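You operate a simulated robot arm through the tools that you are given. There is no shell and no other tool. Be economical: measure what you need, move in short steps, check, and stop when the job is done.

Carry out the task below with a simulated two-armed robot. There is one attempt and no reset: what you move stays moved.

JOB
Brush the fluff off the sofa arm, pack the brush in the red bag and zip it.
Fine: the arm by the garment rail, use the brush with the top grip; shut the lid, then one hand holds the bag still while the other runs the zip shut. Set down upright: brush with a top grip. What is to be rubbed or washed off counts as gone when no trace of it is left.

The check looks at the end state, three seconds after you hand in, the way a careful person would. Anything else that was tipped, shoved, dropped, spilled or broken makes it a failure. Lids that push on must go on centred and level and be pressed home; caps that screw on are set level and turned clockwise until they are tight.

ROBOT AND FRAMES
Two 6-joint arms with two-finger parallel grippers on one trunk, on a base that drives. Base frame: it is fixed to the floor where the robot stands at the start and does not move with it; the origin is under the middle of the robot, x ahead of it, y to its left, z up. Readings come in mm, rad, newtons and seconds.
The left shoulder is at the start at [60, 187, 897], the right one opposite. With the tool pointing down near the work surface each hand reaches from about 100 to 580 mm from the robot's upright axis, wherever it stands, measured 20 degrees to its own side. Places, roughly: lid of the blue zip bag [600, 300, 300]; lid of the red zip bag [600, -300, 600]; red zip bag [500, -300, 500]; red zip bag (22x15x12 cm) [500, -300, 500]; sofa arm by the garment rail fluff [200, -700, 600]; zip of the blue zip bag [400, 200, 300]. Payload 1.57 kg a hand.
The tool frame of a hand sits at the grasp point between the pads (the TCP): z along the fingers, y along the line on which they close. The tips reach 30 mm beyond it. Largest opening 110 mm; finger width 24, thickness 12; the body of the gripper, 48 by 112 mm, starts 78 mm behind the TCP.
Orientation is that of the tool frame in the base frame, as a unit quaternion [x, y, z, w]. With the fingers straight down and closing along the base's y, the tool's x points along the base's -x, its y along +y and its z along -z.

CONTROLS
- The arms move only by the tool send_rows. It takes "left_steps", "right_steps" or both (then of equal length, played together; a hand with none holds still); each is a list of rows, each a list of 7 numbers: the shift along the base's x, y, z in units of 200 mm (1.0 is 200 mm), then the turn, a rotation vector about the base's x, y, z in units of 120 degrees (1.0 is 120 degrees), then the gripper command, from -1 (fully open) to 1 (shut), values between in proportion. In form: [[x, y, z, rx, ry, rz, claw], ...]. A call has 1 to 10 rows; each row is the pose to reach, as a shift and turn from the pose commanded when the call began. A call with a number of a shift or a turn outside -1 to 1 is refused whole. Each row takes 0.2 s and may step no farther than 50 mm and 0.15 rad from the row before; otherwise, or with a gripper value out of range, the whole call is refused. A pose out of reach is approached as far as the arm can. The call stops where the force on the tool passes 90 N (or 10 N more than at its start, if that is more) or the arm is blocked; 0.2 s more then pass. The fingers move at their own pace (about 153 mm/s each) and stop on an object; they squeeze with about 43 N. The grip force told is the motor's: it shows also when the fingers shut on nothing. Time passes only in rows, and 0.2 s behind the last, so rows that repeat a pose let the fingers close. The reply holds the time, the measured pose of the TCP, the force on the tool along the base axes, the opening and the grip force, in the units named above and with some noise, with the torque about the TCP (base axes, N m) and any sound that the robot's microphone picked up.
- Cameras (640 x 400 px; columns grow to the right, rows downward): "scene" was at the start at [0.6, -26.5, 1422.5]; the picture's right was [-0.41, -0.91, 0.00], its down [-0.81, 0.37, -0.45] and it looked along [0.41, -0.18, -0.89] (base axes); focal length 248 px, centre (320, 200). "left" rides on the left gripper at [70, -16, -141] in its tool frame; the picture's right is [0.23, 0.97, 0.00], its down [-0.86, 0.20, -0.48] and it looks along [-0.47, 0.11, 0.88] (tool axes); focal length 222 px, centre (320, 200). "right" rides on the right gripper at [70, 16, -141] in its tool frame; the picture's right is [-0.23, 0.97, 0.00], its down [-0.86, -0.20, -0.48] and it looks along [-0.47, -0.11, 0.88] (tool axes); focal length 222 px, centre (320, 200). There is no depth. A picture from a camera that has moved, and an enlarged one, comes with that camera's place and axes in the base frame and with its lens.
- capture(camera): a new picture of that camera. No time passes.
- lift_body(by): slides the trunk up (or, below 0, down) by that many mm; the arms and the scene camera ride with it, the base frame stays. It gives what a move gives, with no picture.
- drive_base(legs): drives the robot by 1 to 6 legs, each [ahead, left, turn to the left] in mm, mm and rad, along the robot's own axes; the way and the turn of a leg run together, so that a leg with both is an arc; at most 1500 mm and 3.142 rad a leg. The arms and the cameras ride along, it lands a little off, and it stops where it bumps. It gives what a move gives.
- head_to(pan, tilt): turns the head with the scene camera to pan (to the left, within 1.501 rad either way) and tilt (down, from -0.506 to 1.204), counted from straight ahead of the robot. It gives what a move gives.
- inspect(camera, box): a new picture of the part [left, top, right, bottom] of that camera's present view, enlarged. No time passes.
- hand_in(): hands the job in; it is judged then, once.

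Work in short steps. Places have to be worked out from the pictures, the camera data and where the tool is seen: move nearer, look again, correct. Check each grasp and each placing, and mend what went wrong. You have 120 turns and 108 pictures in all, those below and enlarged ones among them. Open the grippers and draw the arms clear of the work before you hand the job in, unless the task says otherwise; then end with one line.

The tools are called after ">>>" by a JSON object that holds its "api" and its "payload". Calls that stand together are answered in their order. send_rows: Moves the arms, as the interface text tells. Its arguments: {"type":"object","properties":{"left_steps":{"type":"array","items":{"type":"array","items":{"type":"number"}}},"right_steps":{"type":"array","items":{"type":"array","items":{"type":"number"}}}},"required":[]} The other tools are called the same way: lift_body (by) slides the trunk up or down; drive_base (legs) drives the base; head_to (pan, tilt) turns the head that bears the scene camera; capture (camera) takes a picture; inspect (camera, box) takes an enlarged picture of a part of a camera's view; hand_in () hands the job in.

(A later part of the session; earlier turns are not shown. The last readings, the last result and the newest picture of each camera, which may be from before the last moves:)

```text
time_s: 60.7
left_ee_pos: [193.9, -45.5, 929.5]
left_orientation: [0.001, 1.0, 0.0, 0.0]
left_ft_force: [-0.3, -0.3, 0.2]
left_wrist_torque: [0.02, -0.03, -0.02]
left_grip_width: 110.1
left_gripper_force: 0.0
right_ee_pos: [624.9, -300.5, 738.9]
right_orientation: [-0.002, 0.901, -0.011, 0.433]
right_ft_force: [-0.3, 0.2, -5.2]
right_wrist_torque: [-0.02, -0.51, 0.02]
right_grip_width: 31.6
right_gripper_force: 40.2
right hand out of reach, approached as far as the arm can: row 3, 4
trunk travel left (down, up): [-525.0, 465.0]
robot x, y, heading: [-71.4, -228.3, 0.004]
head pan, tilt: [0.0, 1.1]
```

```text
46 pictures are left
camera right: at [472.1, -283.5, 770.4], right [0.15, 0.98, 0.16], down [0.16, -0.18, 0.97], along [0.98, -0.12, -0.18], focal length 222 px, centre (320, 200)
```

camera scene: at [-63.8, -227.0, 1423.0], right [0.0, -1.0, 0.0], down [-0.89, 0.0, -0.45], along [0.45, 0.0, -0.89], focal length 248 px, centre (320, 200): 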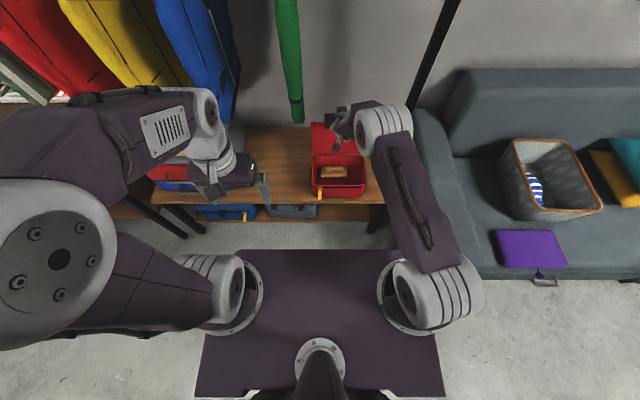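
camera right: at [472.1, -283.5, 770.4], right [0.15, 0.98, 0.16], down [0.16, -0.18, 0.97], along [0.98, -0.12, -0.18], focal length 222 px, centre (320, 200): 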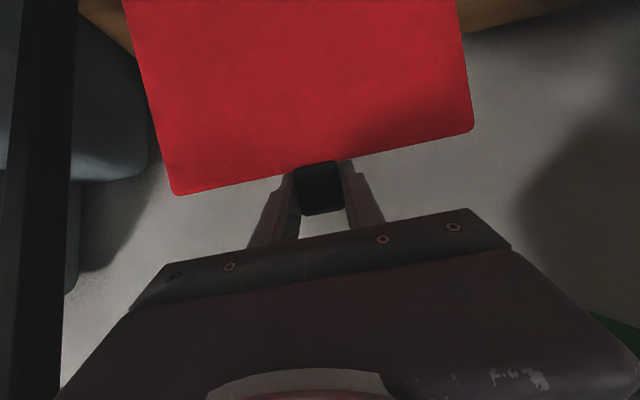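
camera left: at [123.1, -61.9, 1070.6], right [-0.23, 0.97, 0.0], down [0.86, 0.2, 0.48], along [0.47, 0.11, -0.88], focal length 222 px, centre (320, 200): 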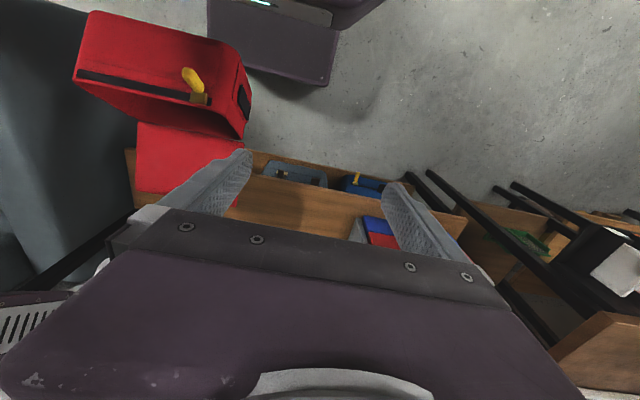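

The bag is nearly back and the brush is visible in it. I set it down with the last slow steps.

>>> {"api": "send_rows", "payload": {"right_steps": [[0.037, 0, 0.0, 0, -0.022, 0, 0.8], [0.074, 0, -0.008, 0, -0.0445, 0, 0.8], [0.1, 0, -0.02, 0, -0.06, 0, 0.8], [0.1105, 0, -0.0265, 0, -0.0667, 0, 0.8], [0.1105, 0, -0.0315, 0, -0.0667, 0, 0.8]]}}

>>> {"api": "inspect", "payload": {"camera": "scene", "box": [280, 90, 400, 220]}}

```text
time_s: 61.9
left_ee_pos: [191.0, -46.4, 930.5]
left_orientation: [0.0, 1.0, 0.0, 0.001]
left_ft_force: [-0.8, -0.2, 0.5]
left_wrist_torque: [0.01, -0.01, -0.03]
left_grip_width: 110.0
left_gripper_force: 0.0
right_ee_pos: [647.9, -302.9, 738.0]
right_orientation: [0.001, 0.866, -0.012, 0.5]
right_ft_force: [2.7, -5.7, 20.4]
right_wrist_torque: [0.77, 0.06, 0.07]
right_grip_width: 31.4
right_gripper_force: 39.5
trunk travel left (down, up): [-525.0, 465.0]
robot x, y, heading: [-71.7, -227.8, -0.003]
head pan, tilt: [0.0, 1.1]
```

```text
3.08 times, centred on (340, 155) of scene
camera zoom: at [-68.8, -227.9, 1423.3], right [0.0, -1.0, 0.0], down [-0.89, 0.0, -0.46], along [0.46, 0.0, -0.89], focal length 763 px, centre (258, 338)
```

zoom: 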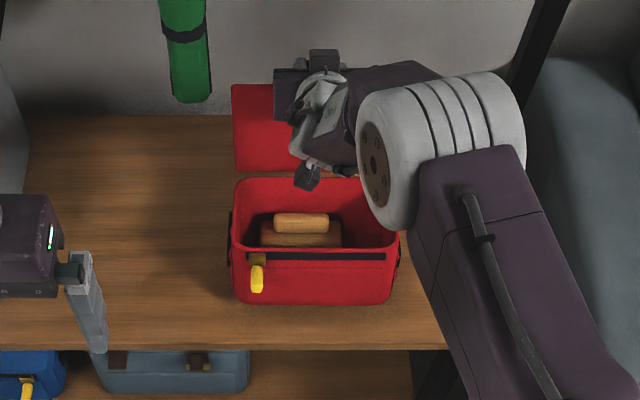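

The bag is on the table (20 N). I relieve the pressure, open the fingers, and look closer.

>>> {"api": "send_rows", "payload": {"right_steps": [[0.1, 0, 0.02, 0, 0, 0, 0.8], [0, 0, 0.02, 0, 0, 0, 0.8]]}}

```text
time_s: 62.5
left_ee_pos: [190.8, -45.5, 930.0]
left_orientation: [0.001, 1.0, 0.0, 0.001]
left_ft_force: [0.2, -0.5, -0.4]
left_wrist_torque: [0.01, -0.05, 0.03]
left_grip_width: 110.1
left_gripper_force: 0.1
right_ee_pos: [643.7, -301.1, 739.1]
right_orientation: [-0.002, 0.868, -0.011, 0.497]
right_ft_force: [-0.5, -5.1, 10.9]
right_wrist_torque: [-0.01, 0.33, 0.31]
right_grip_width: 31.4
right_gripper_force: 40.5
trunk travel left (down, up): [-525.0, 465.0]
robot x, y, heading: [-72.1, -223.9, -0.004]
head pan, tilt: [0.0, 1.1]
```

That first row had an unintended 20 mm x shift, since returned. Now I open the fingers and look.

>>> {"api": "send_rows", "payload": {"right_steps": [[0, 0, 0, 0, 0, 0, 0.4], [0, 0, 0, 0, 0, 0, -0.1], [0, 0, 0, 0, 0, 0, -0.1]]}}

>>> {"api": "inspect", "payload": {"camera": "scene", "box": [290, 100, 390, 200]}}

>>> {"api": "capture", "payload": {"camera": "right"}}

>>> {"api": "inspect", "payload": {"camera": "left", "box": [100, 60, 340, 210]}}

```text
time_s: 63.3
left_ee_pos: [193.9, -46.2, 928.8]
left_orientation: [0.0, 1.0, 0.0, 0.0]
left_ft_force: [0.1, 0.5, -0.6]
left_wrist_torque: [-0.03, 0.02, 0.05]
left_grip_width: 110.1
left_gripper_force: 0.1
right_ee_pos: [646.9, -299.7, 737.4]
right_orientation: [-0.002, 0.868, -0.01, 0.496]
right_ft_force: [-0.9, 0.4, 0.8]
right_wrist_torque: [0.0, -0.05, -0.01]
right_grip_width: 60.4
right_gripper_force: 0.0
trunk travel left (down, up): [-525.0, 465.0]
robot x, y, heading: [-72.7, -227.2, -0.003]
head pan, tilt: [0.0, 1.1]
```

```text
4.00 times, centred on (340, 150) of scene
camera zoom: at [-65.3, -226.9, 1423.0], right [0.0, -1.0, 0.0], down [-0.89, 0.0, -0.45], along [0.45, 0.0, -0.89], focal length 991 px, centre (240, 400)
```

zoom: 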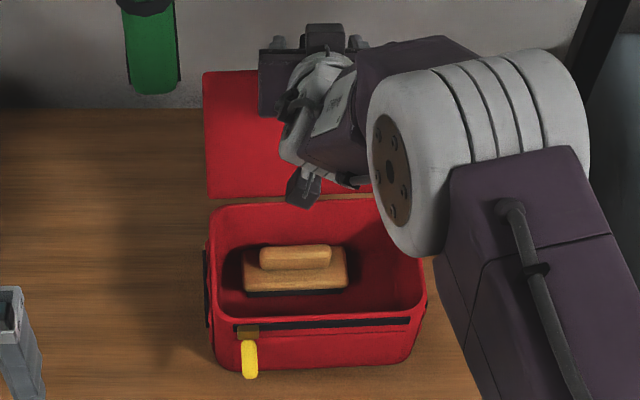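

```text
43 pictures are left
camera right: at [490.6, -283.3, 747.3], right [0.12, 0.98, 0.18], down [0.02, -0.18, 0.98], along [0.99, -0.12, -0.04], focal length 222 px, centre (320, 200)
```

right: 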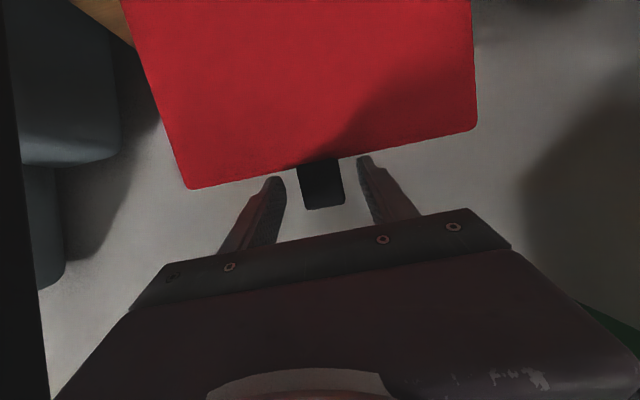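

```text
2.67 times, centred on (220, 135) of left
camera zoom: at [122.9, -61.7, 1070.7], right [-0.23, 0.97, 0.0], down [0.86, 0.2, 0.48], along [0.47, 0.11, -0.88], focal length 592 px, centre (587, 373)
```

zoom: 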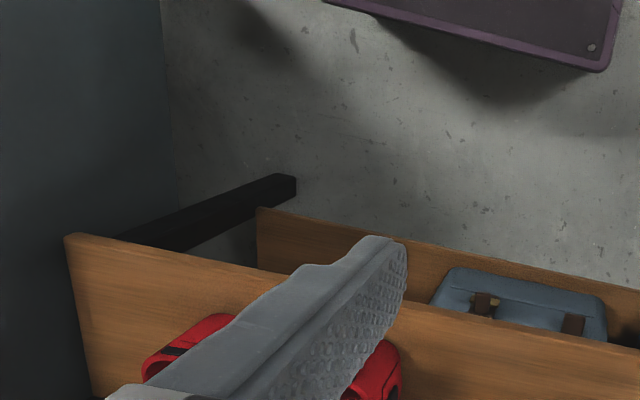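

The bag stands again, yawed ~3.5°, with the brush upright inside. Now I pinch the tab again and swing with the correct rotation sense (fingers going toward horizontal), first three small steps.

>>> {"api": "send_rows", "payload": {"right_steps": [[0, 0, -0.025, 0, 0, 0, -0.1], [0, 0, -0.025, 0, 0, 0, 0.4], [0, 0, -0.025, 0, 0, 0, 0.7], [0, 0, -0.025, 0, 0, 0, 0.7], [-0.055, 0, -0.008, 0, -0.0333, 0, 0.7], [-0.1105, 0, 0.0015, 0, -0.0667, 0, 0.7], [-0.167, 0, 0.009, 0, -0.1, 0, 0.7]]}}

>>> {"api": "inspect", "payload": {"camera": "scene", "box": [290, 100, 390, 200]}}

```text
time_s: 64.9
left_ee_pos: [193.3, -44.8, 929.2]
left_orientation: [0.001, 1.0, -0.001, -0.001]
left_ft_force: [-0.2, 0.5, 0.4]
left_wrist_torque: [0.0, 0.02, -0.02]
left_grip_width: 109.8
left_gripper_force: 0.0
right_ee_pos: [612.9, -301.4, 737.0]
right_orientation: [-0.001, 0.811, -0.011, 0.584]
right_ft_force: [1.6, -0.5, 2.0]
right_wrist_torque: [0.6, -0.28, -0.04]
right_grip_width: 31.5
right_gripper_force: 39.9
trunk travel left (down, up): [-525.0, 465.0]
robot x, y, heading: [-75.9, -229.8, -0.005]
head pan, tilt: [0.0, 1.1]
```

```text
4.00 times, centred on (340, 150) of scene
camera zoom: at [-65.5, -227.2, 1423.0], right [0.0, -1.0, 0.0], down [-0.89, 0.0, -0.45], along [0.45, 0.0, -0.89], focal length 991 px, centre (240, 400)
```

zoom: 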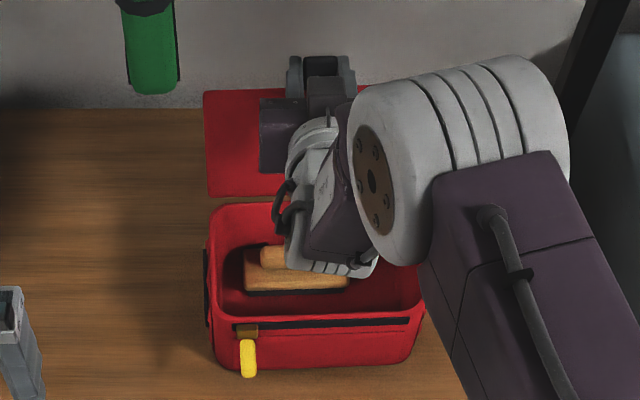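

Forces small and the bag stays put while the lid rises. I continue the arc past vertical.

>>> {"api": "send_rows", "payload": {"right_steps": [[-0.0565, 0, 0.003, 0, -0.0333, 0, 0.7], [-0.1135, 0, 0.0025, 0, -0.0667, 0, 0.7], [-0.1705, 0, -0.0015, 0, -0.1, 0, 0.7], [-0.2265, 0, -0.01, 0, -0.1333, 0, 0.7], [-0.282, 0, -0.0225, 0, -0.1667, 0, 0.7], [-0.3365, 0, -0.0385, 0, -0.2, 0, 0.7]]}}

>>> {"api": "inspect", "payload": {"camera": "scene", "box": [290, 100, 390, 200]}}

```text
time_s: 66.3
left_ee_pos: [191.0, -46.0, 930.4]
left_orientation: [0.001, 1.0, 0.001, 0.001]
left_ft_force: [-0.3, -1.0, 0.2]
left_wrist_torque: [0.0, 0.02, -0.01]
left_grip_width: 109.7
left_gripper_force: 0.0
right_ee_pos: [574.1, -279.0, 728.2]
right_orientation: [-0.002, 0.668, -0.022, 0.744]
right_ft_force: [-1.0, -1.1, 10.7]
right_wrist_torque: [1.3, -0.52, 0.11]
right_grip_width: 31.4
right_gripper_force: 40.2
right hand out of reach, approached as far as the arm can: row 2, 3, 4, 5, 6
trunk travel left (down, up): [-525.0, 465.0]
robot x, y, heading: [-71.0, -224.8, -0.002]
head pan, tilt: [0.0, 1.1]
```

```text
4.00 times, centred on (340, 150) of scene
camera zoom: at [-68.0, -227.4, 1423.2], right [0.0, -1.0, 0.0], down [-0.89, 0.0, -0.46], along [0.46, 0.0, -0.89], focal length 991 px, centre (240, 400)
```

zoom: 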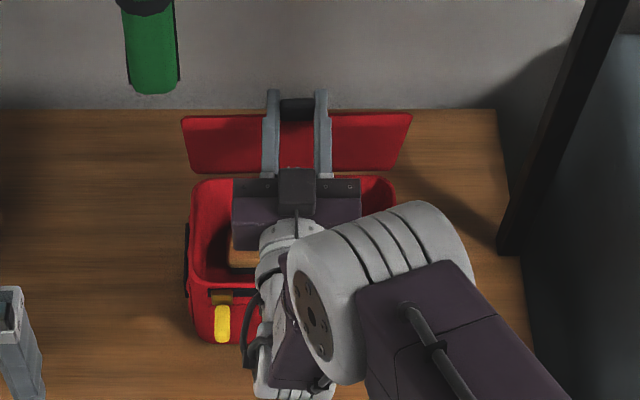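

The arm hit its fold limit and the bag was dragged ~20 mm, but it stays upright and the lid is past vertical. I open the fingers to let the lid lean forward, then look.

>>> {"api": "send_rows", "payload": {"right_steps": [[0, 0, 0, 0, 0, 0, 0.3], [0, 0, 0, 0, 0, 0, 0], [0, 0, 0, 0, 0, 0, 0]]}}

>>> {"api": "inspect", "payload": {"camera": "scene", "box": [290, 100, 390, 200]}}

```text
time_s: 67.1
left_ee_pos: [192.5, -45.4, 927.9]
left_orientation: [0.001, 1.0, 0.0, 0.0]
left_ft_force: [-0.5, -0.6, 0.0]
left_wrist_torque: [0.0, 0.0, -0.01]
left_grip_width: 109.8
left_gripper_force: 0.0
right_ee_pos: [574.3, -280.5, 724.3]
right_orientation: [-0.002, 0.671, -0.024, 0.741]
right_ft_force: [0.5, -0.3, 0.4]
right_wrist_torque: [0.0, 0.03, -0.02]
right_grip_width: 55.2
right_gripper_force: 0.0
trunk travel left (down, up): [-525.0, 465.0]
robot x, y, heading: [-73.4, -225.4, -0.001]
head pan, tilt: [0.0, 1.1]
```

```text
4.00 times, centred on (340, 150) of scene
camera zoom: at [-65.5, -227.0, 1423.0], right [0.0, -1.0, 0.0], down [-0.89, 0.0, -0.45], along [0.45, 0.0, -0.89], focal length 991 px, centre (240, 400)
```

zoom: 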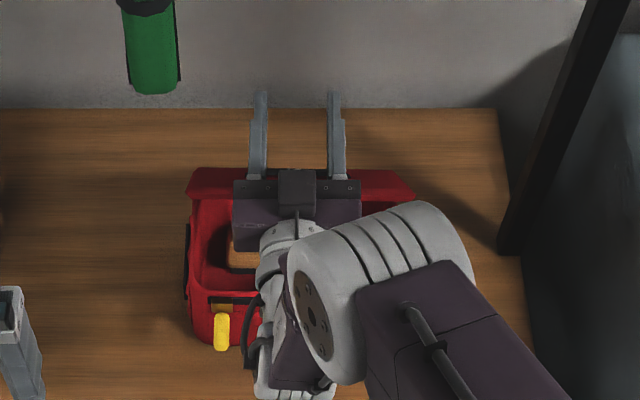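

The lid swung forward under the fingers and leans on the gripper body. I withdraw by driving the base straight back so the lid can fall closed.

>>> {"api": "drive_base", "payload": {"legs": [[-180, 0, 0]]}}

>>> {"api": "capture", "payload": {"camera": "scene"}}

```text
time_s: 68.7
left_ee_pos: [13.1, -44.9, 930.2]
left_orientation: [0.001, 1.0, 0.0, 0.0]
left_ft_force: [0.1, 0.4, 0.5]
left_wrist_torque: [0.0, -0.06, 0.0]
left_grip_width: 110.1
left_gripper_force: 0.2
right_ee_pos: [394.6, -278.7, 724.4]
right_orientation: [-0.002, 0.671, -0.024, 0.741]
right_ft_force: [0.1, 0.3, 0.6]
right_wrist_torque: [-0.02, 0.01, -0.04]
right_grip_width: 55.1
right_gripper_force: 0.1
trunk travel left (down, up): [-525.0, 465.0]
robot x, y, heading: [-250.1, -226.3, -0.001]
head pan, tilt: [0.0, 1.1]
```

```text
38 pictures are left
camera scene: at [-246.7, -226.6, 1423.0], right [0.0, -1.0, 0.0], down [-0.89, 0.0, -0.45], along [0.45, 0.0, -0.89], focal length 248 px, centre (320, 200)
```

scene: 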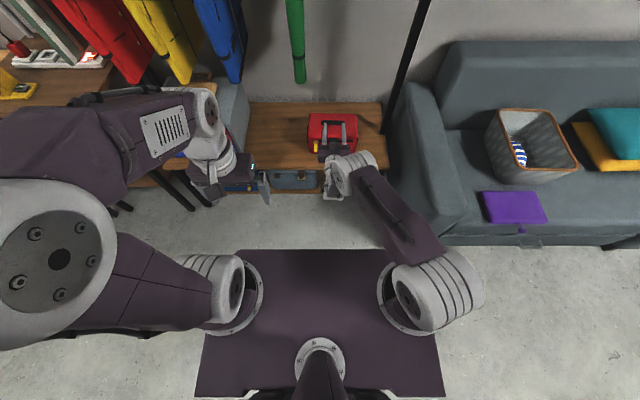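

The lid seems shut. I raise the right hand and turn it back to pointing down.

>>> {"api": "send_rows", "payload": {"right_steps": [[0, 0, 0.2, 0, 0, 0, 0], [0, -0.05, 0.4, 0, 0, 0, 0], [0, -0.1, 0.5, 0, 0.07, 0, 0], [0, -0.1, 0.5, 0, 0.14, 0, 0], [0, -0.1, 0.5, 0, 0.21, 0, 0], [0, -0.1, 0.5, 0, 0.28, 0, 0], [0, -0.1, 0.5, 0, 0.35, 0, 0], [0, -0.1, 0.5, 0, 0.42, 0, 0], [0, -0.1, 0.5, 0, 0.49, 0, 0], [0, -0.1, 0.5, 0, 0.56, 0, 0]]}}

>>> {"api": "send_rows", "payload": {"right_steps": [[0, 0, 0, 0, 0.06, 0, 0], [0, 0, 0, 0, 0.12, 0, 0], [0, 0, 0, 0, 0.18, 0, 0], [0, 0, 0, 0, 0.24, 0, 0]]}}

>>> {"api": "inspect", "payload": {"camera": "scene", "box": [280, 90, 400, 190]}}

```text
time_s: 70.8
left_ee_pos: [13.4, -44.7, 928.2]
left_orientation: [0.001, 1.0, 0.0, -0.001]
left_ft_force: [0.0, 0.2, 0.4]
left_wrist_torque: [-0.02, -0.01, 0.02]
left_grip_width: 109.8
left_gripper_force: 0.0
right_ee_pos: [396.2, -301.3, 825.3]
right_orientation: [-0.015, 0.969, -0.02, 0.246]
right_ft_force: [0.9, 0.8, -0.2]
right_wrist_torque: [-0.04, 0.01, -0.04]
right_grip_width: 54.7
right_gripper_force: 0.1
right hand out of reach, approached as far as the arm can: row 2, 9
trunk travel left (down, up): [-525.0, 465.0]
robot x, y, heading: [-249.2, -224.4, 0.0]
head pan, tilt: [0.0, 1.1]
```

```text
time_s: 71.8
left_ee_pos: [13.6, -44.8, 929.0]
left_orientation: [0.001, 1.0, 0.0, -0.001]
left_ft_force: [-0.1, -0.4, -0.4]
left_wrist_torque: [0.05, 0.04, -0.01]
left_grip_width: 109.9
left_gripper_force: 0.0
right_ee_pos: [333.5, -312.9, 816.9]
right_orientation: [-0.02, 1.0, -0.015, -0.003]
right_ft_force: [0.6, 0.4, -0.1]
right_wrist_torque: [0.01, 0.02, -0.01]
right_grip_width: 55.1
right_gripper_force: 0.0
right hand out of reach, approached as far as the arm can: row 2, 3, 4
trunk travel left (down, up): [-525.0, 465.0]
robot x, y, heading: [-249.8, -225.9, -0.001]
head pan, tilt: [0.0, 1.1]
```

```text
4.00 times, centred on (340, 140) of scene
camera zoom: at [-244.7, -226.9, 1423.0], right [0.0, -1.0, 0.0], down [-0.89, 0.0, -0.45], along [0.45, 0.0, -0.89], focal length 991 px, centre (240, 440)
```

zoom: 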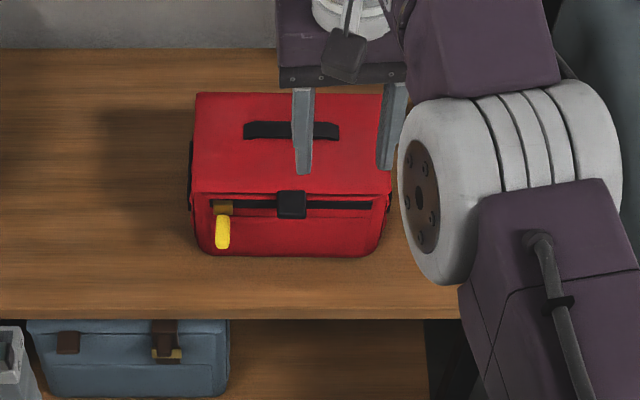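

The lid is shut (bag now x 479–629, y −176…−392; slider at (478,-207,562), tag tip x≈436). Garment and post constraints suggest: right hand presses on the lid, left hand runs the zip. I retract the right hand and drive to about (0,-280).

>>> {"api": "send_rows", "payload": {"right_steps": [[-0.15, 0, 0.05, 0, 0, 0, 0.5], [-0.3, 0, 0.1, 0, 0, 0, 1], [-0.45, 0, 0.15, 0, 0, 0, 1], [-0.6, 0, 0.2, 0, 0, 0, 1], [-0.75, 0, 0.25, 0, 0, 0, 1], [-0.9, 0, 0.3, 0, 0, 0, 1]]}}

>>> {"api": "drive_base", "payload": {"legs": [[0, -55, 0], [240, 0, 0]]}}

>>> {"api": "capture", "payload": {"camera": "scene"}}

```text
time_s: 73.2
left_ee_pos: [12.7, -45.1, 930.1]
left_orientation: [0.002, 1.0, 0.0, -0.001]
left_ft_force: [1.1, -0.1, -0.2]
left_wrist_torque: [0.04, 0.01, -0.01]
left_grip_width: 109.9
left_gripper_force: 0.0
right_ee_pos: [151.6, -312.5, 878.0]
right_orientation: [-0.019, 1.0, -0.014, -0.002]
right_ft_force: [0.1, 1.3, 0.0]
right_wrist_torque: [-0.03, -0.01, -0.04]
right_grip_width: 0.2
right_gripper_force: 21.6
trunk travel left (down, up): [-525.0, 465.0]
robot x, y, heading: [-250.0, -229.8, -0.003]
head pan, tilt: [0.0, 1.1]
```

```text
time_s: 75.6
left_ee_pos: [254.6, -98.5, 929.5]
left_orientation: [0.0, 1.0, 0.0, -0.001]
left_ft_force: [-0.5, -1.4, -0.8]
left_wrist_torque: [0.02, 0.0, -0.02]
left_grip_width: 110.2
left_gripper_force: 0.0
right_ee_pos: [391.5, -366.2, 877.1]
right_orientation: [-0.019, 1.0, -0.014, -0.004]
right_ft_force: [0.7, 0.1, -0.6]
right_wrist_torque: [-0.01, 0.02, 0.03]
right_grip_width: 0.0
right_gripper_force: 21.6
trunk travel left (down, up): [-525.0, 465.0]
robot x, y, heading: [-14.7, -281.6, -0.003]
head pan, tilt: [0.0, 1.1]
```

```text
36 pictures are left
camera scene: at [-4.8, -281.1, 1423.0], right [0.0, -1.0, 0.0], down [-0.89, 0.0, -0.45], along [0.45, 0.0, -0.89], focal length 248 px, centre (320, 200)
```

scene: 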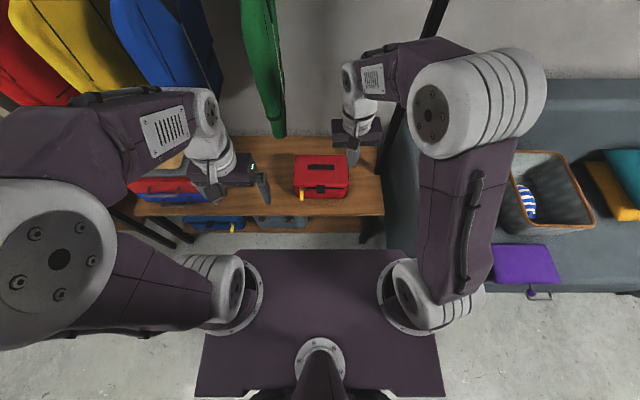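

Robot is at (−15,−282). I enlarge the bag for accurate measurement from here.

>>> {"api": "inspect", "payload": {"camera": "scene", "box": [280, 140, 360, 210]}}

>>> {"api": "inspect", "payload": {"camera": "left", "box": [100, 60, 340, 210]}}

```text
5.71 times, centred on (320, 175) of scene
camera zoom: at [-4.8, -281.1, 1423.0], right [0.0, -1.0, 0.0], down [-0.89, 0.0, -0.45], along [0.45, 0.0, -0.89], focal length 1416 px, centre (320, 343)
```

zoom: 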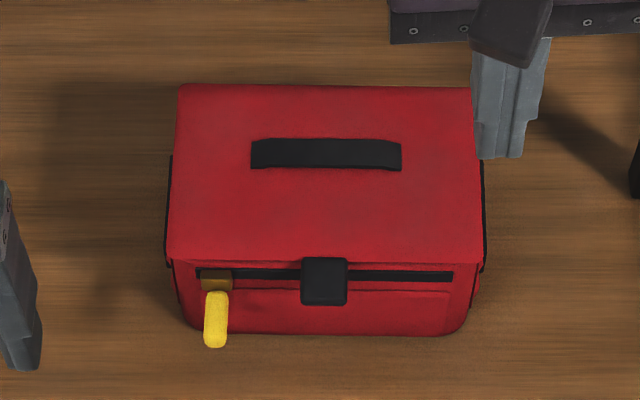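

```text
2.67 times, centred on (220, 135) of left
camera zoom: at [183.0, -115.7, 1070.6], right [-0.23, 0.97, 0.0], down [0.86, 0.2, 0.48], along [0.47, 0.11, -0.88], focal length 592 px, centre (587, 373)
```

zoom: 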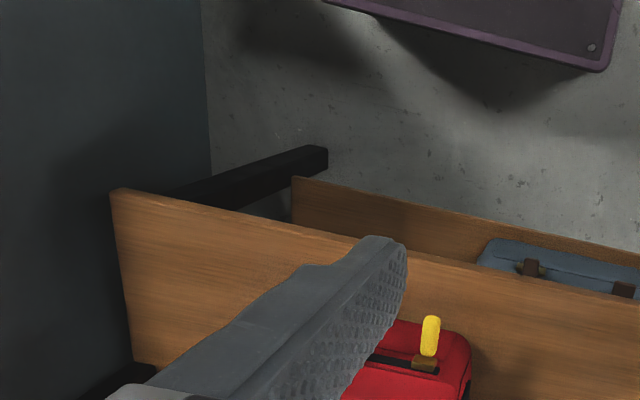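

Refined: slider (485,-208,552), tag tip (444,-208,541), tab overhanging to x≈450 at z≈580, zip end y≈−375. First the right hand, fingers shut, goes above the lid at (522,-332).

>>> {"api": "send_rows", "payload": {"right_steps": [[0.16, 0.04, 0, 0, 0, 0, 1], [0.33, 0.08, 0, 0, 0, 0, 1], [0.5, 0.13, -0.1, 0, 0, 0, 1], [0.65, 0.17, -0.2, 0, 0, 0, 1], [0.65, 0.17, -0.4, 0, 0, 0, 1], [0.65, 0.17, -0.6, 0, 0, 0, 1], [0.65, 0.17, -0.8, 0, 0, 0, 1], [0.65, 0.17, -1.0, 0, 0, 0, 1]]}}

>>> {"api": "send_rows", "payload": {"right_steps": [[0, 0, -0.1, 0, 0, 0, 1], [0, 0, -0.2, 0, 0, 0, 1], [0, 0, -0.25, 0, 0, 0, 1]]}}

>>> {"api": "inspect", "payload": {"camera": "scene", "box": [260, 110, 420, 230]}}

```text
time_s: 77.4
left_ee_pos: [254.4, -99.2, 929.4]
left_orientation: [0.0, 1.0, 0.0, -0.001]
left_ft_force: [-0.5, -0.7, 0.2]
left_wrist_torque: [-0.03, 0.0, -0.01]
left_grip_width: 110.0
left_gripper_force: 0.0
right_ee_pos: [524.1, -333.6, 675.5]
right_orientation: [-0.02, 1.0, -0.014, -0.004]
right_ft_force: [0.6, 1.0, -0.4]
right_wrist_torque: [-0.01, 0.01, 0.0]
right_grip_width: 0.0
right_gripper_force: 21.4
trunk travel left (down, up): [-525.0, 465.0]
robot x, y, heading: [-7.8, -281.1, 0.002]
head pan, tilt: [0.0, 1.1]
```

```text
time_s: 78.2
left_ee_pos: [253.7, -99.0, 928.1]
left_orientation: [0.0, 1.0, 0.001, 0.0]
left_ft_force: [0.7, 0.1, -0.1]
left_wrist_torque: [0.02, 0.0, 0.01]
left_grip_width: 109.9
left_gripper_force: 0.0
right_ee_pos: [522.5, -332.5, 627.4]
right_orientation: [-0.019, 1.0, -0.014, -0.002]
right_ft_force: [0.2, 0.6, 0.2]
right_wrist_torque: [-0.01, 0.03, 0.01]
right_grip_width: 0.0
right_gripper_force: 20.9
trunk travel left (down, up): [-525.0, 465.0]
robot x, y, heading: [-12.1, -282.9, 0.003]
head pan, tilt: [0.0, 1.1]
```

```text
3.33 times, centred on (340, 170) of scene
camera zoom: at [-5.3, -281.1, 1423.0], right [0.0, -1.0, 0.0], down [-0.89, 0.0, -0.45], along [0.45, 0.0, -0.89], focal length 826 px, centre (253, 300)
```

zoom: 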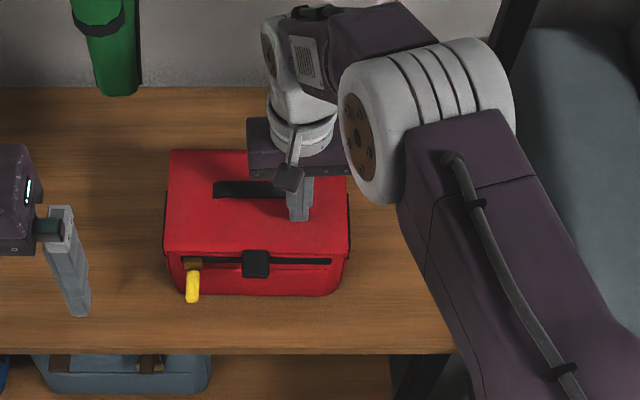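

Right hand is above the lid in front of its handle. I lower to contact.

>>> {"api": "send_rows", "payload": {"right_steps": [[0, 0, -0.03, 0, 0, 0, 1], [0, 0, -0.055, 0, 0, 0, 1], [0, 0, -0.07, 0, 0, 0, 1], [0, 0, -0.07, 0, 0, 0, 1]]}}

```text
time_s: 79.2
left_ee_pos: [253.5, -99.2, 929.0]
left_orientation: [0.0, 1.0, 0.0, 0.0]
left_ft_force: [0.6, 0.3, -0.1]
left_wrist_torque: [-0.06, 0.0, 0.01]
left_grip_width: 110.2
left_gripper_force: 0.0
right_ee_pos: [522.7, -332.8, 613.5]
right_orientation: [-0.02, 1.0, -0.014, -0.003]
right_ft_force: [0.2, -0.1, 0.4]
right_wrist_torque: [0.02, 0.0, -0.01]
right_grip_width: 0.0
right_gripper_force: 21.1
trunk travel left (down, up): [-525.0, 465.0]
robot x, y, heading: [-12.3, -282.1, 0.004]
head pan, tilt: [0.0, 1.1]
```

>>> {"api": "send_rows", "payload": {"right_steps": [[0, 0, -0.015, 0, 0, 0, 1], [0, 0, -0.03, 0, 0, 0, 1], [0, 0, -0.03, 0, 0, 0, 1]]}}

```text
time_s: 80.0
left_ee_pos: [249.6, -99.6, 929.8]
left_orientation: [0.001, 1.0, 0.0, 0.002]
left_ft_force: [0.7, 0.3, 0.7]
left_wrist_torque: [0.01, -0.03, 0.01]
left_grip_width: 110.1
left_gripper_force: 0.1
right_ee_pos: [521.7, -333.5, 610.7]
right_orientation: [-0.019, 1.0, -0.015, 0.001]
right_ft_force: [-2.4, -5.4, 32.9]
right_wrist_torque: [-0.02, -0.22, -0.02]
right_grip_width: 0.0
right_gripper_force: 21.7
trunk travel left (down, up): [-525.0, 465.0]
robot x, y, heading: [-13.9, -280.8, 0.004]
head pan, tilt: [0.0, 1.1]
```

Pressing with 33 N. Now the left hand moves to the approach point in front of the tag, tilting 20°.

>>> {"api": "send_rows", "payload": {"left_steps": [[0.05, -0.05, -0.15, 0, 0, 0, -0.5], [0.1, -0.1, -0.3, 0, 0, 0, 0], [0.2, -0.15, -0.45, 0, 0, 0, 0.2], [0.3, -0.2, -0.6, 0, 0, 0, 0.2], [0.4, -0.28, -0.75, 0, -0.04, 0, 0.2], [0.5, -0.36, -0.9, 0, -0.08, 0, 0.2], [0.6, -0.44, -1.0, 0, -0.12, 0, 0.2], [0.7, -0.5, -1.0, 0, -0.167, 0, 0.2], [0.78, -0.545, -1.0, 0, -0.167, 0, 0.2]]}}

>>> {"api": "capture", "payload": {"camera": "left"}}

>>> {"api": "capture", "payload": {"camera": "scene"}}

```text
time_s: 82.0
left_ee_pos: [406.2, -208.9, 728.9]
left_orientation: [0.001, 0.985, -0.001, 0.175]
left_ft_force: [-0.3, -0.2, 0.4]
left_wrist_torque: [0.01, 0.01, 0.03]
left_grip_width: 44.1
left_gripper_force: 0.0
left hand out of reach, approached as far as the arm can: row 7, 8
right_ee_pos: [522.4, -332.2, 610.2]
right_orientation: [-0.019, 1.0, -0.015, 0.002]
right_ft_force: [5.9, -7.0, 39.2]
right_wrist_torque: [-0.06, -0.51, -0.09]
right_grip_width: 0.0
right_gripper_force: 20.8
trunk travel left (down, up): [-525.0, 465.0]
robot x, y, heading: [-10.6, -279.7, 0.002]
head pan, tilt: [0.0, 1.1]
```

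```text
32 pictures are left
camera left: at [291.9, -226.1, 838.7], right [-0.21, 0.97, -0.08], down [0.64, 0.2, 0.74], along [0.74, 0.11, -0.66], focal length 222 px, centre (320, 200)
```

left: 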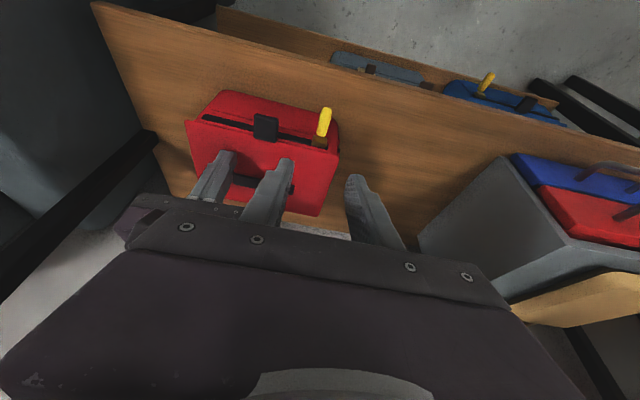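

```text
31 pictures are left
camera scene: at [-10.5, -281.7, 1423.1], right [0.0, -1.0, 0.0], down [-0.89, 0.0, -0.46], along [0.46, 0.0, -0.89], focal length 248 px, centre (320, 200)
```

scene: 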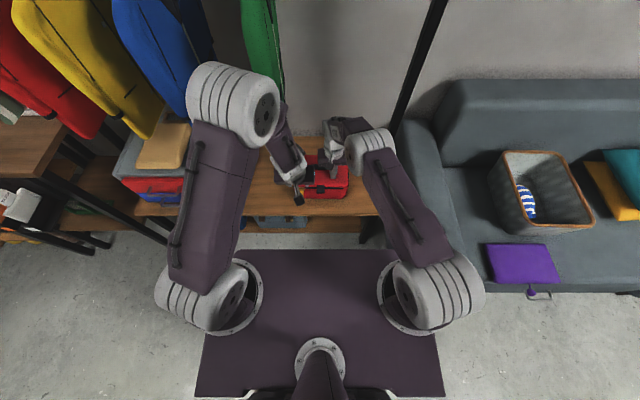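

Left hand is in place and the tag is where estimated (451,-207). I descend along the tool axis to just above the tag.

>>> {"api": "send_rows", "payload": {"left_steps": [[0.01, 0.005, -0.15, 0, 0, 0, 0.2], [0.01, 0.005, -0.3, 0, 0, 0, 0.2], [0.02, 0.005, -0.45, 0, 0, 0, 0.2], [0.07, 0.005, -0.6, 0, 0, 0, 0.2], [0.13, 0.005, -0.75, 0, 0, 0, 0.2]]}}

>>> {"api": "inspect", "payload": {"camera": "left", "box": [200, 80, 440, 230]}}

>>> {"api": "inspect", "payload": {"camera": "scene", "box": [260, 120, 380, 220]}}

```text
time_s: 83.2
left_ee_pos: [440.5, -210.4, 581.8]
left_orientation: [0.0, 0.985, 0.005, 0.174]
left_ft_force: [-1.4, 1.0, 0.8]
left_wrist_torque: [0.02, -0.04, 0.03]
left_grip_width: 44.0
left_gripper_force: 0.0
left hand out of reach, approached as far as the arm can: row 3, 4, 5
right_ee_pos: [520.8, -332.4, 611.8]
right_orientation: [-0.019, 1.0, -0.013, 0.002]
right_ft_force: [5.3, -6.7, 38.0]
right_wrist_torque: [-0.08, -0.51, -0.06]
right_grip_width: 0.0
right_gripper_force: 21.2
trunk travel left (down, up): [-525.0, 465.0]
robot x, y, heading: [-15.0, -284.0, 0.002]
head pan, tilt: [0.0, 1.1]
```

```text
2.67 times, centred on (320, 155) of left
camera zoom: at [324.8, -228.3, 691.1], right [-0.21, 0.97, -0.07], down [0.64, 0.19, 0.74], along [0.74, 0.12, -0.66], focal length 592 px, centre (320, 320)
```

zoom: 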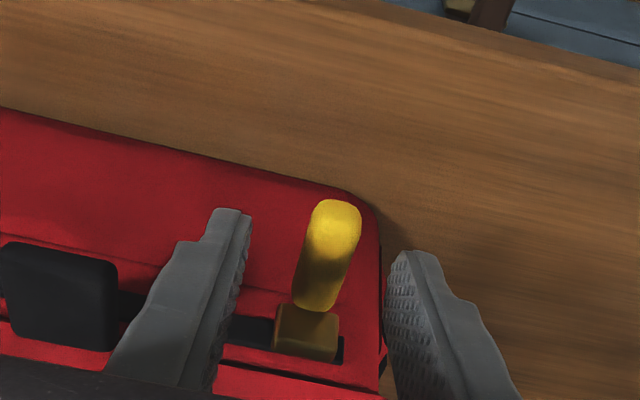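

```text
4.00 times, centred on (320, 170) of scene
camera zoom: at [-10.5, -281.3, 1423.2], right [0.0, -1.0, 0.0], down [-0.89, 0.0, -0.46], along [0.46, 0.0, -0.89], focal length 991 px, centre (320, 320)
```

zoom: 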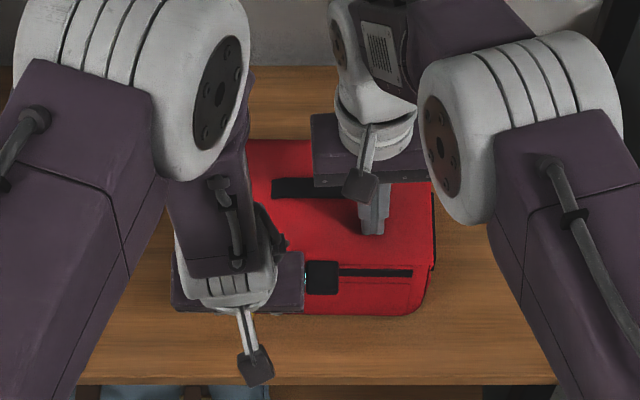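

The pose lags a little (440,-210,582). I continue with slow small steps toward the tag and see whether it converges.

>>> {"api": "send_rows", "payload": {"left_steps": [[0.0, 0.01, -0.03, 0, 0, 0, 0.2], [0.0, 0.01, -0.06, 0, 0, 0, 0.2], [0.0, 0.01, -0.1, 0, 0, 0, 0.2], [0.0, 0.01, -0.1, 0, 0, 0, 0.2]]}}

```text
time_s: 84.2
left_ee_pos: [442.4, -210.4, 563.3]
left_orientation: [0.001, 0.985, 0.005, 0.174]
left_ft_force: [0.0, 1.2, 0.1]
left_wrist_torque: [-0.03, 0.01, 0.0]
left_grip_width: 44.4
left_gripper_force: 0.0
left hand out of reach, approached as far as the arm can: row 3, 4
right_ee_pos: [522.0, -332.7, 610.9]
right_orientation: [-0.02, 1.0, -0.013, 0.001]
right_ft_force: [4.6, -5.3, 39.1]
right_wrist_torque: [-0.02, -0.51, -0.08]
right_grip_width: 0.1
right_gripper_force: 21.1
trunk travel left (down, up): [-525.0, 465.0]
robot x, y, heading: [-9.9, -278.0, 0.003]
head pan, tilt: [0.0, 1.1]
```

Errors are only 1–2 mm. I go down to the tag height.

>>> {"api": "send_rows", "payload": {"left_steps": [[0.005, 0.01, -0.05, 0, 0, 0, 0.2], [0.005, 0.01, -0.1, 0, 0, 0, 0.2], [0.005, 0.01, -0.1, 0, 0, 0, 0.2]]}}

>>> {"api": "inspect", "payload": {"camera": "left", "box": [200, 80, 440, 230]}}

```text
time_s: 85.0
left_ee_pos: [446.0, -208.2, 542.4]
left_orientation: [0.001, 0.985, 0.005, 0.174]
left_ft_force: [0.4, 0.1, -1.1]
left_wrist_torque: [-0.03, -0.02, 0.0]
left_grip_width: 44.0
left_gripper_force: 0.1
right_ee_pos: [520.9, -332.0, 611.4]
right_orientation: [-0.019, 1.0, -0.014, 0.001]
right_ft_force: [2.7, -3.2, 40.0]
right_wrist_torque: [0.01, -0.45, -0.04]
right_grip_width: 0.0
right_gripper_force: 21.4
trunk travel left (down, up): [-525.0, 465.0]
robot x, y, heading: [-11.0, -281.6, -0.003]
head pan, tilt: [0.0, 1.1]
```

```text
2.67 times, centred on (320, 155) of left
camera zoom: at [331.5, -226.5, 652.2], right [-0.21, 0.97, -0.07], down [0.64, 0.19, 0.74], along [0.74, 0.12, -0.66], focal length 592 px, centre (320, 320)
```

zoom: 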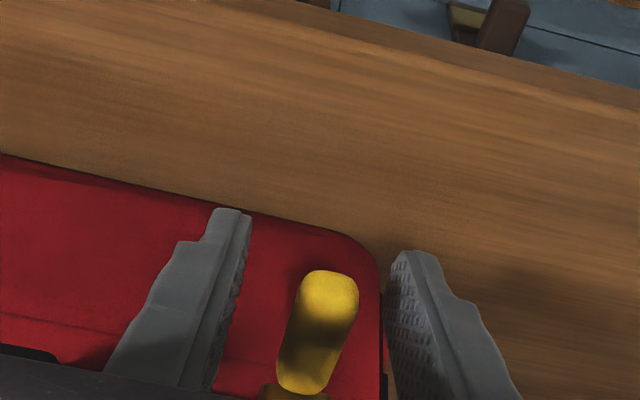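

The tag is between the pads. I back off 3 mm in x for clearance from the tab, then close.

>>> {"api": "send_rows", "payload": {"left_steps": [[-0.015, 0, 0, 0, 0, 0, 0.4], [-0.015, 0, 0, 0, 0, 0, 0.7], [-0.015, 0, 0, 0, 0, 0, 1], [-0.015, 0, 0, 0, 0, 0, 1]]}}

>>> {"api": "inspect", "payload": {"camera": "left", "box": [200, 80, 440, 230]}}

```text
time_s: 86.0
left_ee_pos: [445.4, -210.6, 544.7]
left_orientation: [0.001, 0.985, 0.005, 0.174]
left_ft_force: [0.1, 0.2, -0.3]
left_wrist_torque: [-0.08, -0.01, -0.63]
left_grip_width: 15.5
left_gripper_force: 31.1
left hand out of reach, approached as far as the arm can: row 1, 2, 3, 4
right_ee_pos: [521.3, -331.5, 609.9]
right_orientation: [-0.019, 1.0, -0.014, 0.002]
right_ft_force: [2.3, -2.4, 39.9]
right_wrist_torque: [0.02, -0.48, 0.01]
right_grip_width: 0.1
right_gripper_force: 21.3
trunk travel left (down, up): [-525.0, 465.0]
robot x, y, heading: [-10.5, -277.9, 0.001]
head pan, tilt: [0.0, 1.1]
```

```text
2.67 times, centred on (320, 155) of left
camera zoom: at [330.5, -227.7, 652.6], right [-0.21, 0.97, -0.07], down [0.64, 0.19, 0.74], along [0.74, 0.12, -0.66], focal length 592 px, centre (320, 320)
```

zoom: 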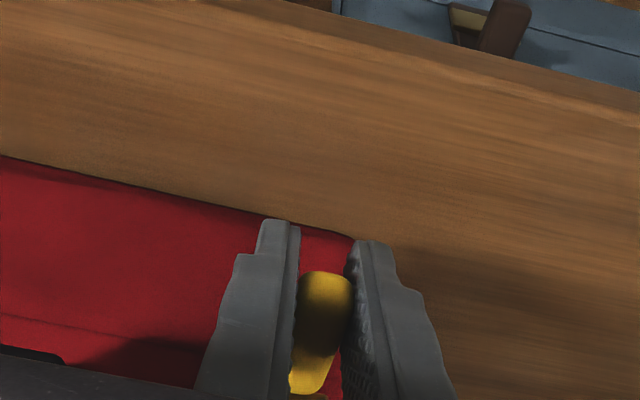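

Tag held (15.5 mm, 31 N). I draw it along −y by 35 mm, the right hand pressing, and check.

>>> {"api": "send_rows", "payload": {"left_steps": [[0, -0.04, 0, 0, 0, 0, 1], [0, -0.08, 0, 0, 0, 0, 1], [0, -0.12, 0, 0, 0, 0, 1], [0, -0.16, 0, 0, 0, 0, 1]]}}

>>> {"api": "inspect", "payload": {"camera": "left", "box": [160, 100, 440, 270]}}

>>> {"api": "inspect", "payload": {"camera": "scene", "box": [260, 120, 380, 220]}}

```text
time_s: 87.0
left_ee_pos: [444.8, -242.4, 543.9]
left_orientation: [0.001, 0.984, 0.0, 0.176]
left_ft_force: [-6.8, 0.6, 1.8]
left_wrist_torque: [0.04, -0.15, -0.47]
left_grip_width: 15.6
left_gripper_force: 30.4
right_ee_pos: [521.1, -332.6, 610.3]
right_orientation: [-0.02, 1.0, -0.015, 0.002]
right_ft_force: [5.6, -2.6, 37.3]
right_wrist_torque: [0.02, -0.5, 0.03]
right_grip_width: 0.1
right_gripper_force: 21.0
trunk travel left (down, up): [-525.0, 465.0]
robot x, y, heading: [-13.0, -278.6, 0.0]
head pan, tilt: [0.0, 1.1]
```

```text
2.29 times, centred on (300, 185) of left
camera zoom: at [329.5, -259.4, 652.4], right [-0.21, 0.97, -0.08], down [0.64, 0.2, 0.74], along [0.74, 0.11, -0.66], focal length 508 px, centre (366, 234)
```

zoom: 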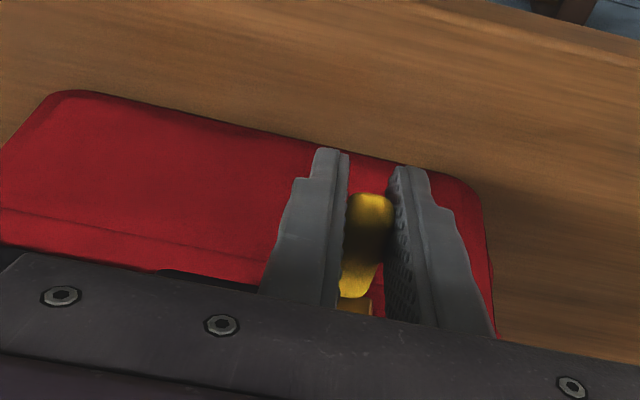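

```text
4.00 times, centred on (320, 170) of scene
camera zoom: at [-11.2, -281.2, 1423.1], right [0.0, -1.0, 0.0], down [-0.89, 0.0, -0.46], along [0.46, 0.0, -0.89], focal length 991 px, centre (320, 320)
```

zoom: 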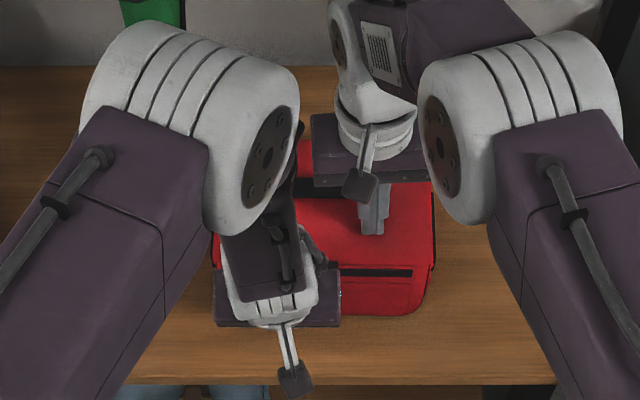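

It slides well and the bag stays. But the two elbows will converge if the left goes all the way, so I pull to y≈−280 now, then swap roles.

>>> {"api": "send_rows", "payload": {"left_steps": [[0, -0.04, 0, 0, 0, 0, 1], [0, -0.08, 0, 0, 0, 0, 1], [0, -0.12, 0, 0, 0, 0, 1], [0, -0.16, 0, 0, 0, 0, 1], [0, -0.19, 0, 0, 0, 0, 1]]}}

>>> {"api": "inspect", "payload": {"camera": "scene", "box": [260, 120, 400, 220]}}

```text
time_s: 88.2
left_ee_pos: [443.1, -281.4, 543.0]
left_orientation: [0.001, 0.985, 0.001, 0.175]
left_ft_force: [-17.5, 1.0, 9.3]
left_wrist_torque: [0.03, -0.05, -0.43]
left_grip_width: 15.4
left_gripper_force: 31.1
right_ee_pos: [522.5, -332.9, 611.5]
right_orientation: [-0.019, 1.0, -0.014, 0.002]
right_ft_force: [12.0, -1.8, 30.3]
right_wrist_torque: [0.02, -0.6, 0.0]
right_grip_width: 0.0
right_gripper_force: 20.9
trunk travel left (down, up): [-525.0, 465.0]
robot x, y, heading: [-10.2, -282.5, -0.0]
head pan, tilt: [0.0, 1.1]
```

```text
4.00 times, centred on (330, 170) of scene
camera zoom: at [-11.8, -281.2, 1423.1], right [0.0, -1.0, 0.0], down [-0.89, 0.0, -0.46], along [0.46, 0.0, -0.89], focal length 991 px, centre (280, 320)
```

zoom: 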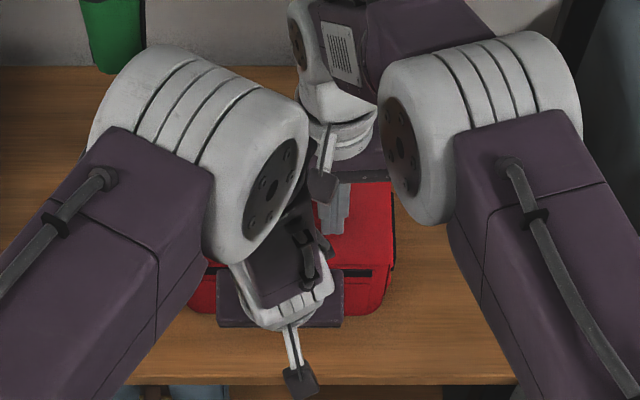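

Gap between elbows is ~40 mm, so I stop here: the left hand releases and withdraws up along its tool axis.

>>> {"api": "send_rows", "payload": {"left_steps": [[-0.015, 0, 0, 0, 0, 0, 1], [-0.015, 0, 0, 0, 0, 0, 0.5], [-0.015, 0, 0, 0, 0, 0, 0.2], [-0.04, 0, 0.08, 0, 0, 0, 0.2], [-0.1, 0, 0.25, 0, 0, 0, 0.2], [-0.17, 0.05, 0.45, 0, 0, 0, 0.2], [-0.25, 0.15, 0.65, 0, 0, 0, 0.2], [-0.3, 0.3, 0.8, 0, 0.05, 0, 0.6], [-0.3, 0.45, 0.95, 0, 0.1, 0, 1], [-0.3, 0.55, 1.0, 0, 0.167, 0, 1]]}}

>>> {"api": "inspect", "payload": {"camera": "scene", "box": [270, 130, 370, 210]}}

```text
time_s: 90.4
left_ee_pos: [388.0, -167.8, 736.2]
left_orientation: [-0.004, 0.999, 0.027, 0.038]
left_ft_force: [-1.2, -1.3, 0.2]
left_wrist_torque: [0.07, -0.08, 0.04]
left_grip_width: 0.0
left_gripper_force: 21.1
left hand out of reach, approached as far as the arm can: row 9, 10
right_ee_pos: [522.0, -333.5, 611.8]
right_orientation: [-0.019, 1.0, -0.014, 0.001]
right_ft_force: [2.6, -0.8, 38.9]
right_wrist_torque: [0.09, -0.43, 0.05]
right_grip_width: 0.0
right_gripper_force: 21.3
trunk travel left (down, up): [-525.0, 465.0]
robot x, y, heading: [-16.0, -281.6, -0.001]
head pan, tilt: [0.0, 1.1]
```

```text
5.00 times, centred on (320, 170) of scene
camera zoom: at [-10.9, -279.7, 1423.1], right [0.0, -1.0, 0.0], down [-0.89, 0.0, -0.46], along [0.46, 0.0, -0.89], focal length 1239 px, centre (320, 350)
```

zoom: 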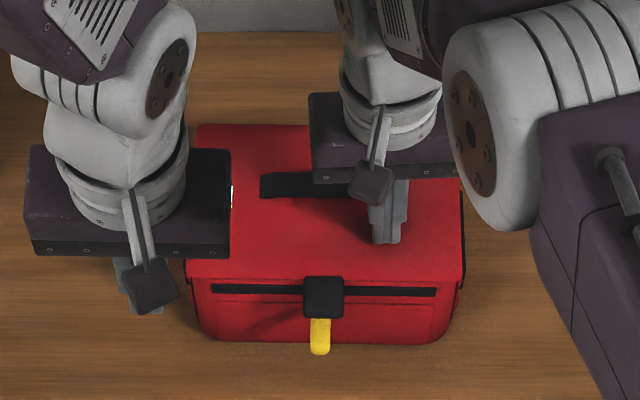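

The slider is now mid-way under the tab and the bag has not moved. The right hand lifts off and backs away to the right.

>>> {"api": "send_rows", "payload": {"right_steps": [[0, 0, 0.1, 0, 0, 0, 1], [0, 0, 0.3, 0, 0, 0, 1], [0, -0.05, 0.5, 0, 0, 0, 1], [-0.1, -0.15, 0.65, 0, 0, 0, 0.6], [-0.25, -0.25, 0.75, 0, 0, 0, 0.2], [-0.4, -0.3, 0.75, 0, 0, 0, 0.2], [-0.55, -0.3, 0.75, 0, 0, 0, 0.2]]}}

>>> {"api": "send_rows", "payload": {"left_steps": [[0.1, -0.08, 0, 0, 0, 0, 1], [0.22, -0.16, 0, 0, 0, 0, 1], [0.34, -0.24, 0, 0, 0.01, 0, 1], [0.46, -0.32, 0, 0, 0.025, 0, 1], [0.56, -0.32, -0.1, 0, 0.037, 0, 1], [0.56, -0.32, -0.3, 0, 0.037, 0, 1], [0.56, -0.32, -0.5, 0, 0.037, 0, 1]]}}

>>> {"api": "inspect", "payload": {"camera": "scene", "box": [250, 110, 410, 230]}}

```text
time_s: 92.0
left_ee_pos: [389.4, -169.1, 734.1]
left_orientation: [-0.005, 0.999, 0.024, 0.036]
left_ft_force: [-0.6, 0.3, 1.5]
left_wrist_torque: [-0.01, -0.02, 0.03]
left_grip_width: 0.1
left_gripper_force: 21.5
right_ee_pos: [411.2, -390.8, 758.1]
right_orientation: [-0.02, 1.0, -0.015, -0.002]
right_ft_force: [-0.9, -0.9, -0.7]
right_wrist_torque: [-0.02, 0.0, -0.02]
right_grip_width: 44.1
right_gripper_force: 0.0
trunk travel left (down, up): [-525.0, 465.0]
robot x, y, heading: [-12.9, -279.6, 0.0]
head pan, tilt: [0.0, 1.1]
```

```text
time_s: 93.6
left_ee_pos: [502.5, -235.2, 633.7]
left_orientation: [-0.003, 1.0, 0.025, -0.003]
left_ft_force: [0.3, -0.1, 0.4]
left_wrist_torque: [-0.01, -0.02, 0.0]
left_grip_width: 0.1
left_gripper_force: 21.4
right_ee_pos: [412.4, -392.6, 757.4]
right_orientation: [-0.019, 1.0, -0.014, -0.003]
right_ft_force: [0.1, -0.8, -0.1]
right_wrist_torque: [0.01, 0.01, -0.01]
right_grip_width: 44.0
right_gripper_force: 0.0
trunk travel left (down, up): [-525.0, 465.0]
robot x, y, heading: [-14.9, -277.0, 0.0]
head pan, tilt: [0.0, 1.1]
```

```text
3.33 times, centred on (330, 170) of scene
camera zoom: at [-4.5, -281.0, 1423.1], right [0.0, -1.0, 0.0], down [-0.89, 0.0, -0.45], along [0.45, 0.0, -0.89], focal length 826 px, centre (287, 300)
```

zoom: 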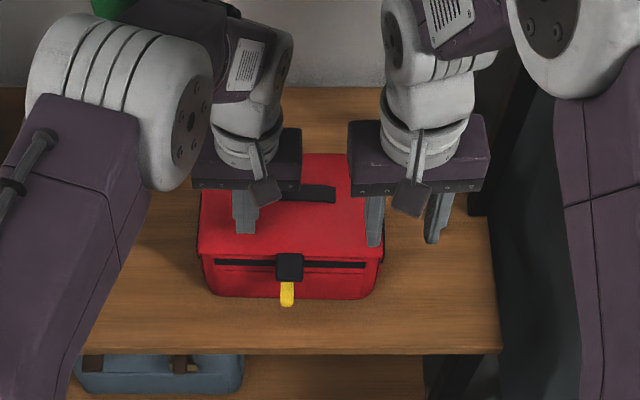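

Left hand is above the lid at (502,-235). I lower it to press, in careful steps.

>>> {"api": "send_rows", "payload": {"left_steps": [[0, 0, -0.05, 0, 0, 0, 1], [0, 0, -0.09, 0, 0, 0, 1], [0, 0, -0.115, 0, 0, 0, 1], [0, 0, -0.13, 0, 0, 0, 1], [0, 0, -0.13, 0, 0, 0, 1]]}}

```text
time_s: 94.8
left_ee_pos: [501.6, -234.6, 611.3]
left_orientation: [-0.004, 1.0, 0.025, 0.0]
left_ft_force: [-2.3, 1.0, 32.9]
left_wrist_torque: [-0.08, -0.21, 0.03]
left_grip_width: 0.0
left_gripper_force: 21.1
right_ee_pos: [409.3, -391.9, 759.3]
right_orientation: [-0.02, 1.0, -0.013, 0.0]
right_ft_force: [-0.4, -0.2, -0.6]
right_wrist_torque: [-0.03, 0.02, -0.02]
right_grip_width: 44.0
right_gripper_force: 0.1
trunk travel left (down, up): [-525.0, 465.0]
robot x, y, heading: [-7.7, -278.4, 0.002]
head pan, tilt: [0.0, 1.1]
```

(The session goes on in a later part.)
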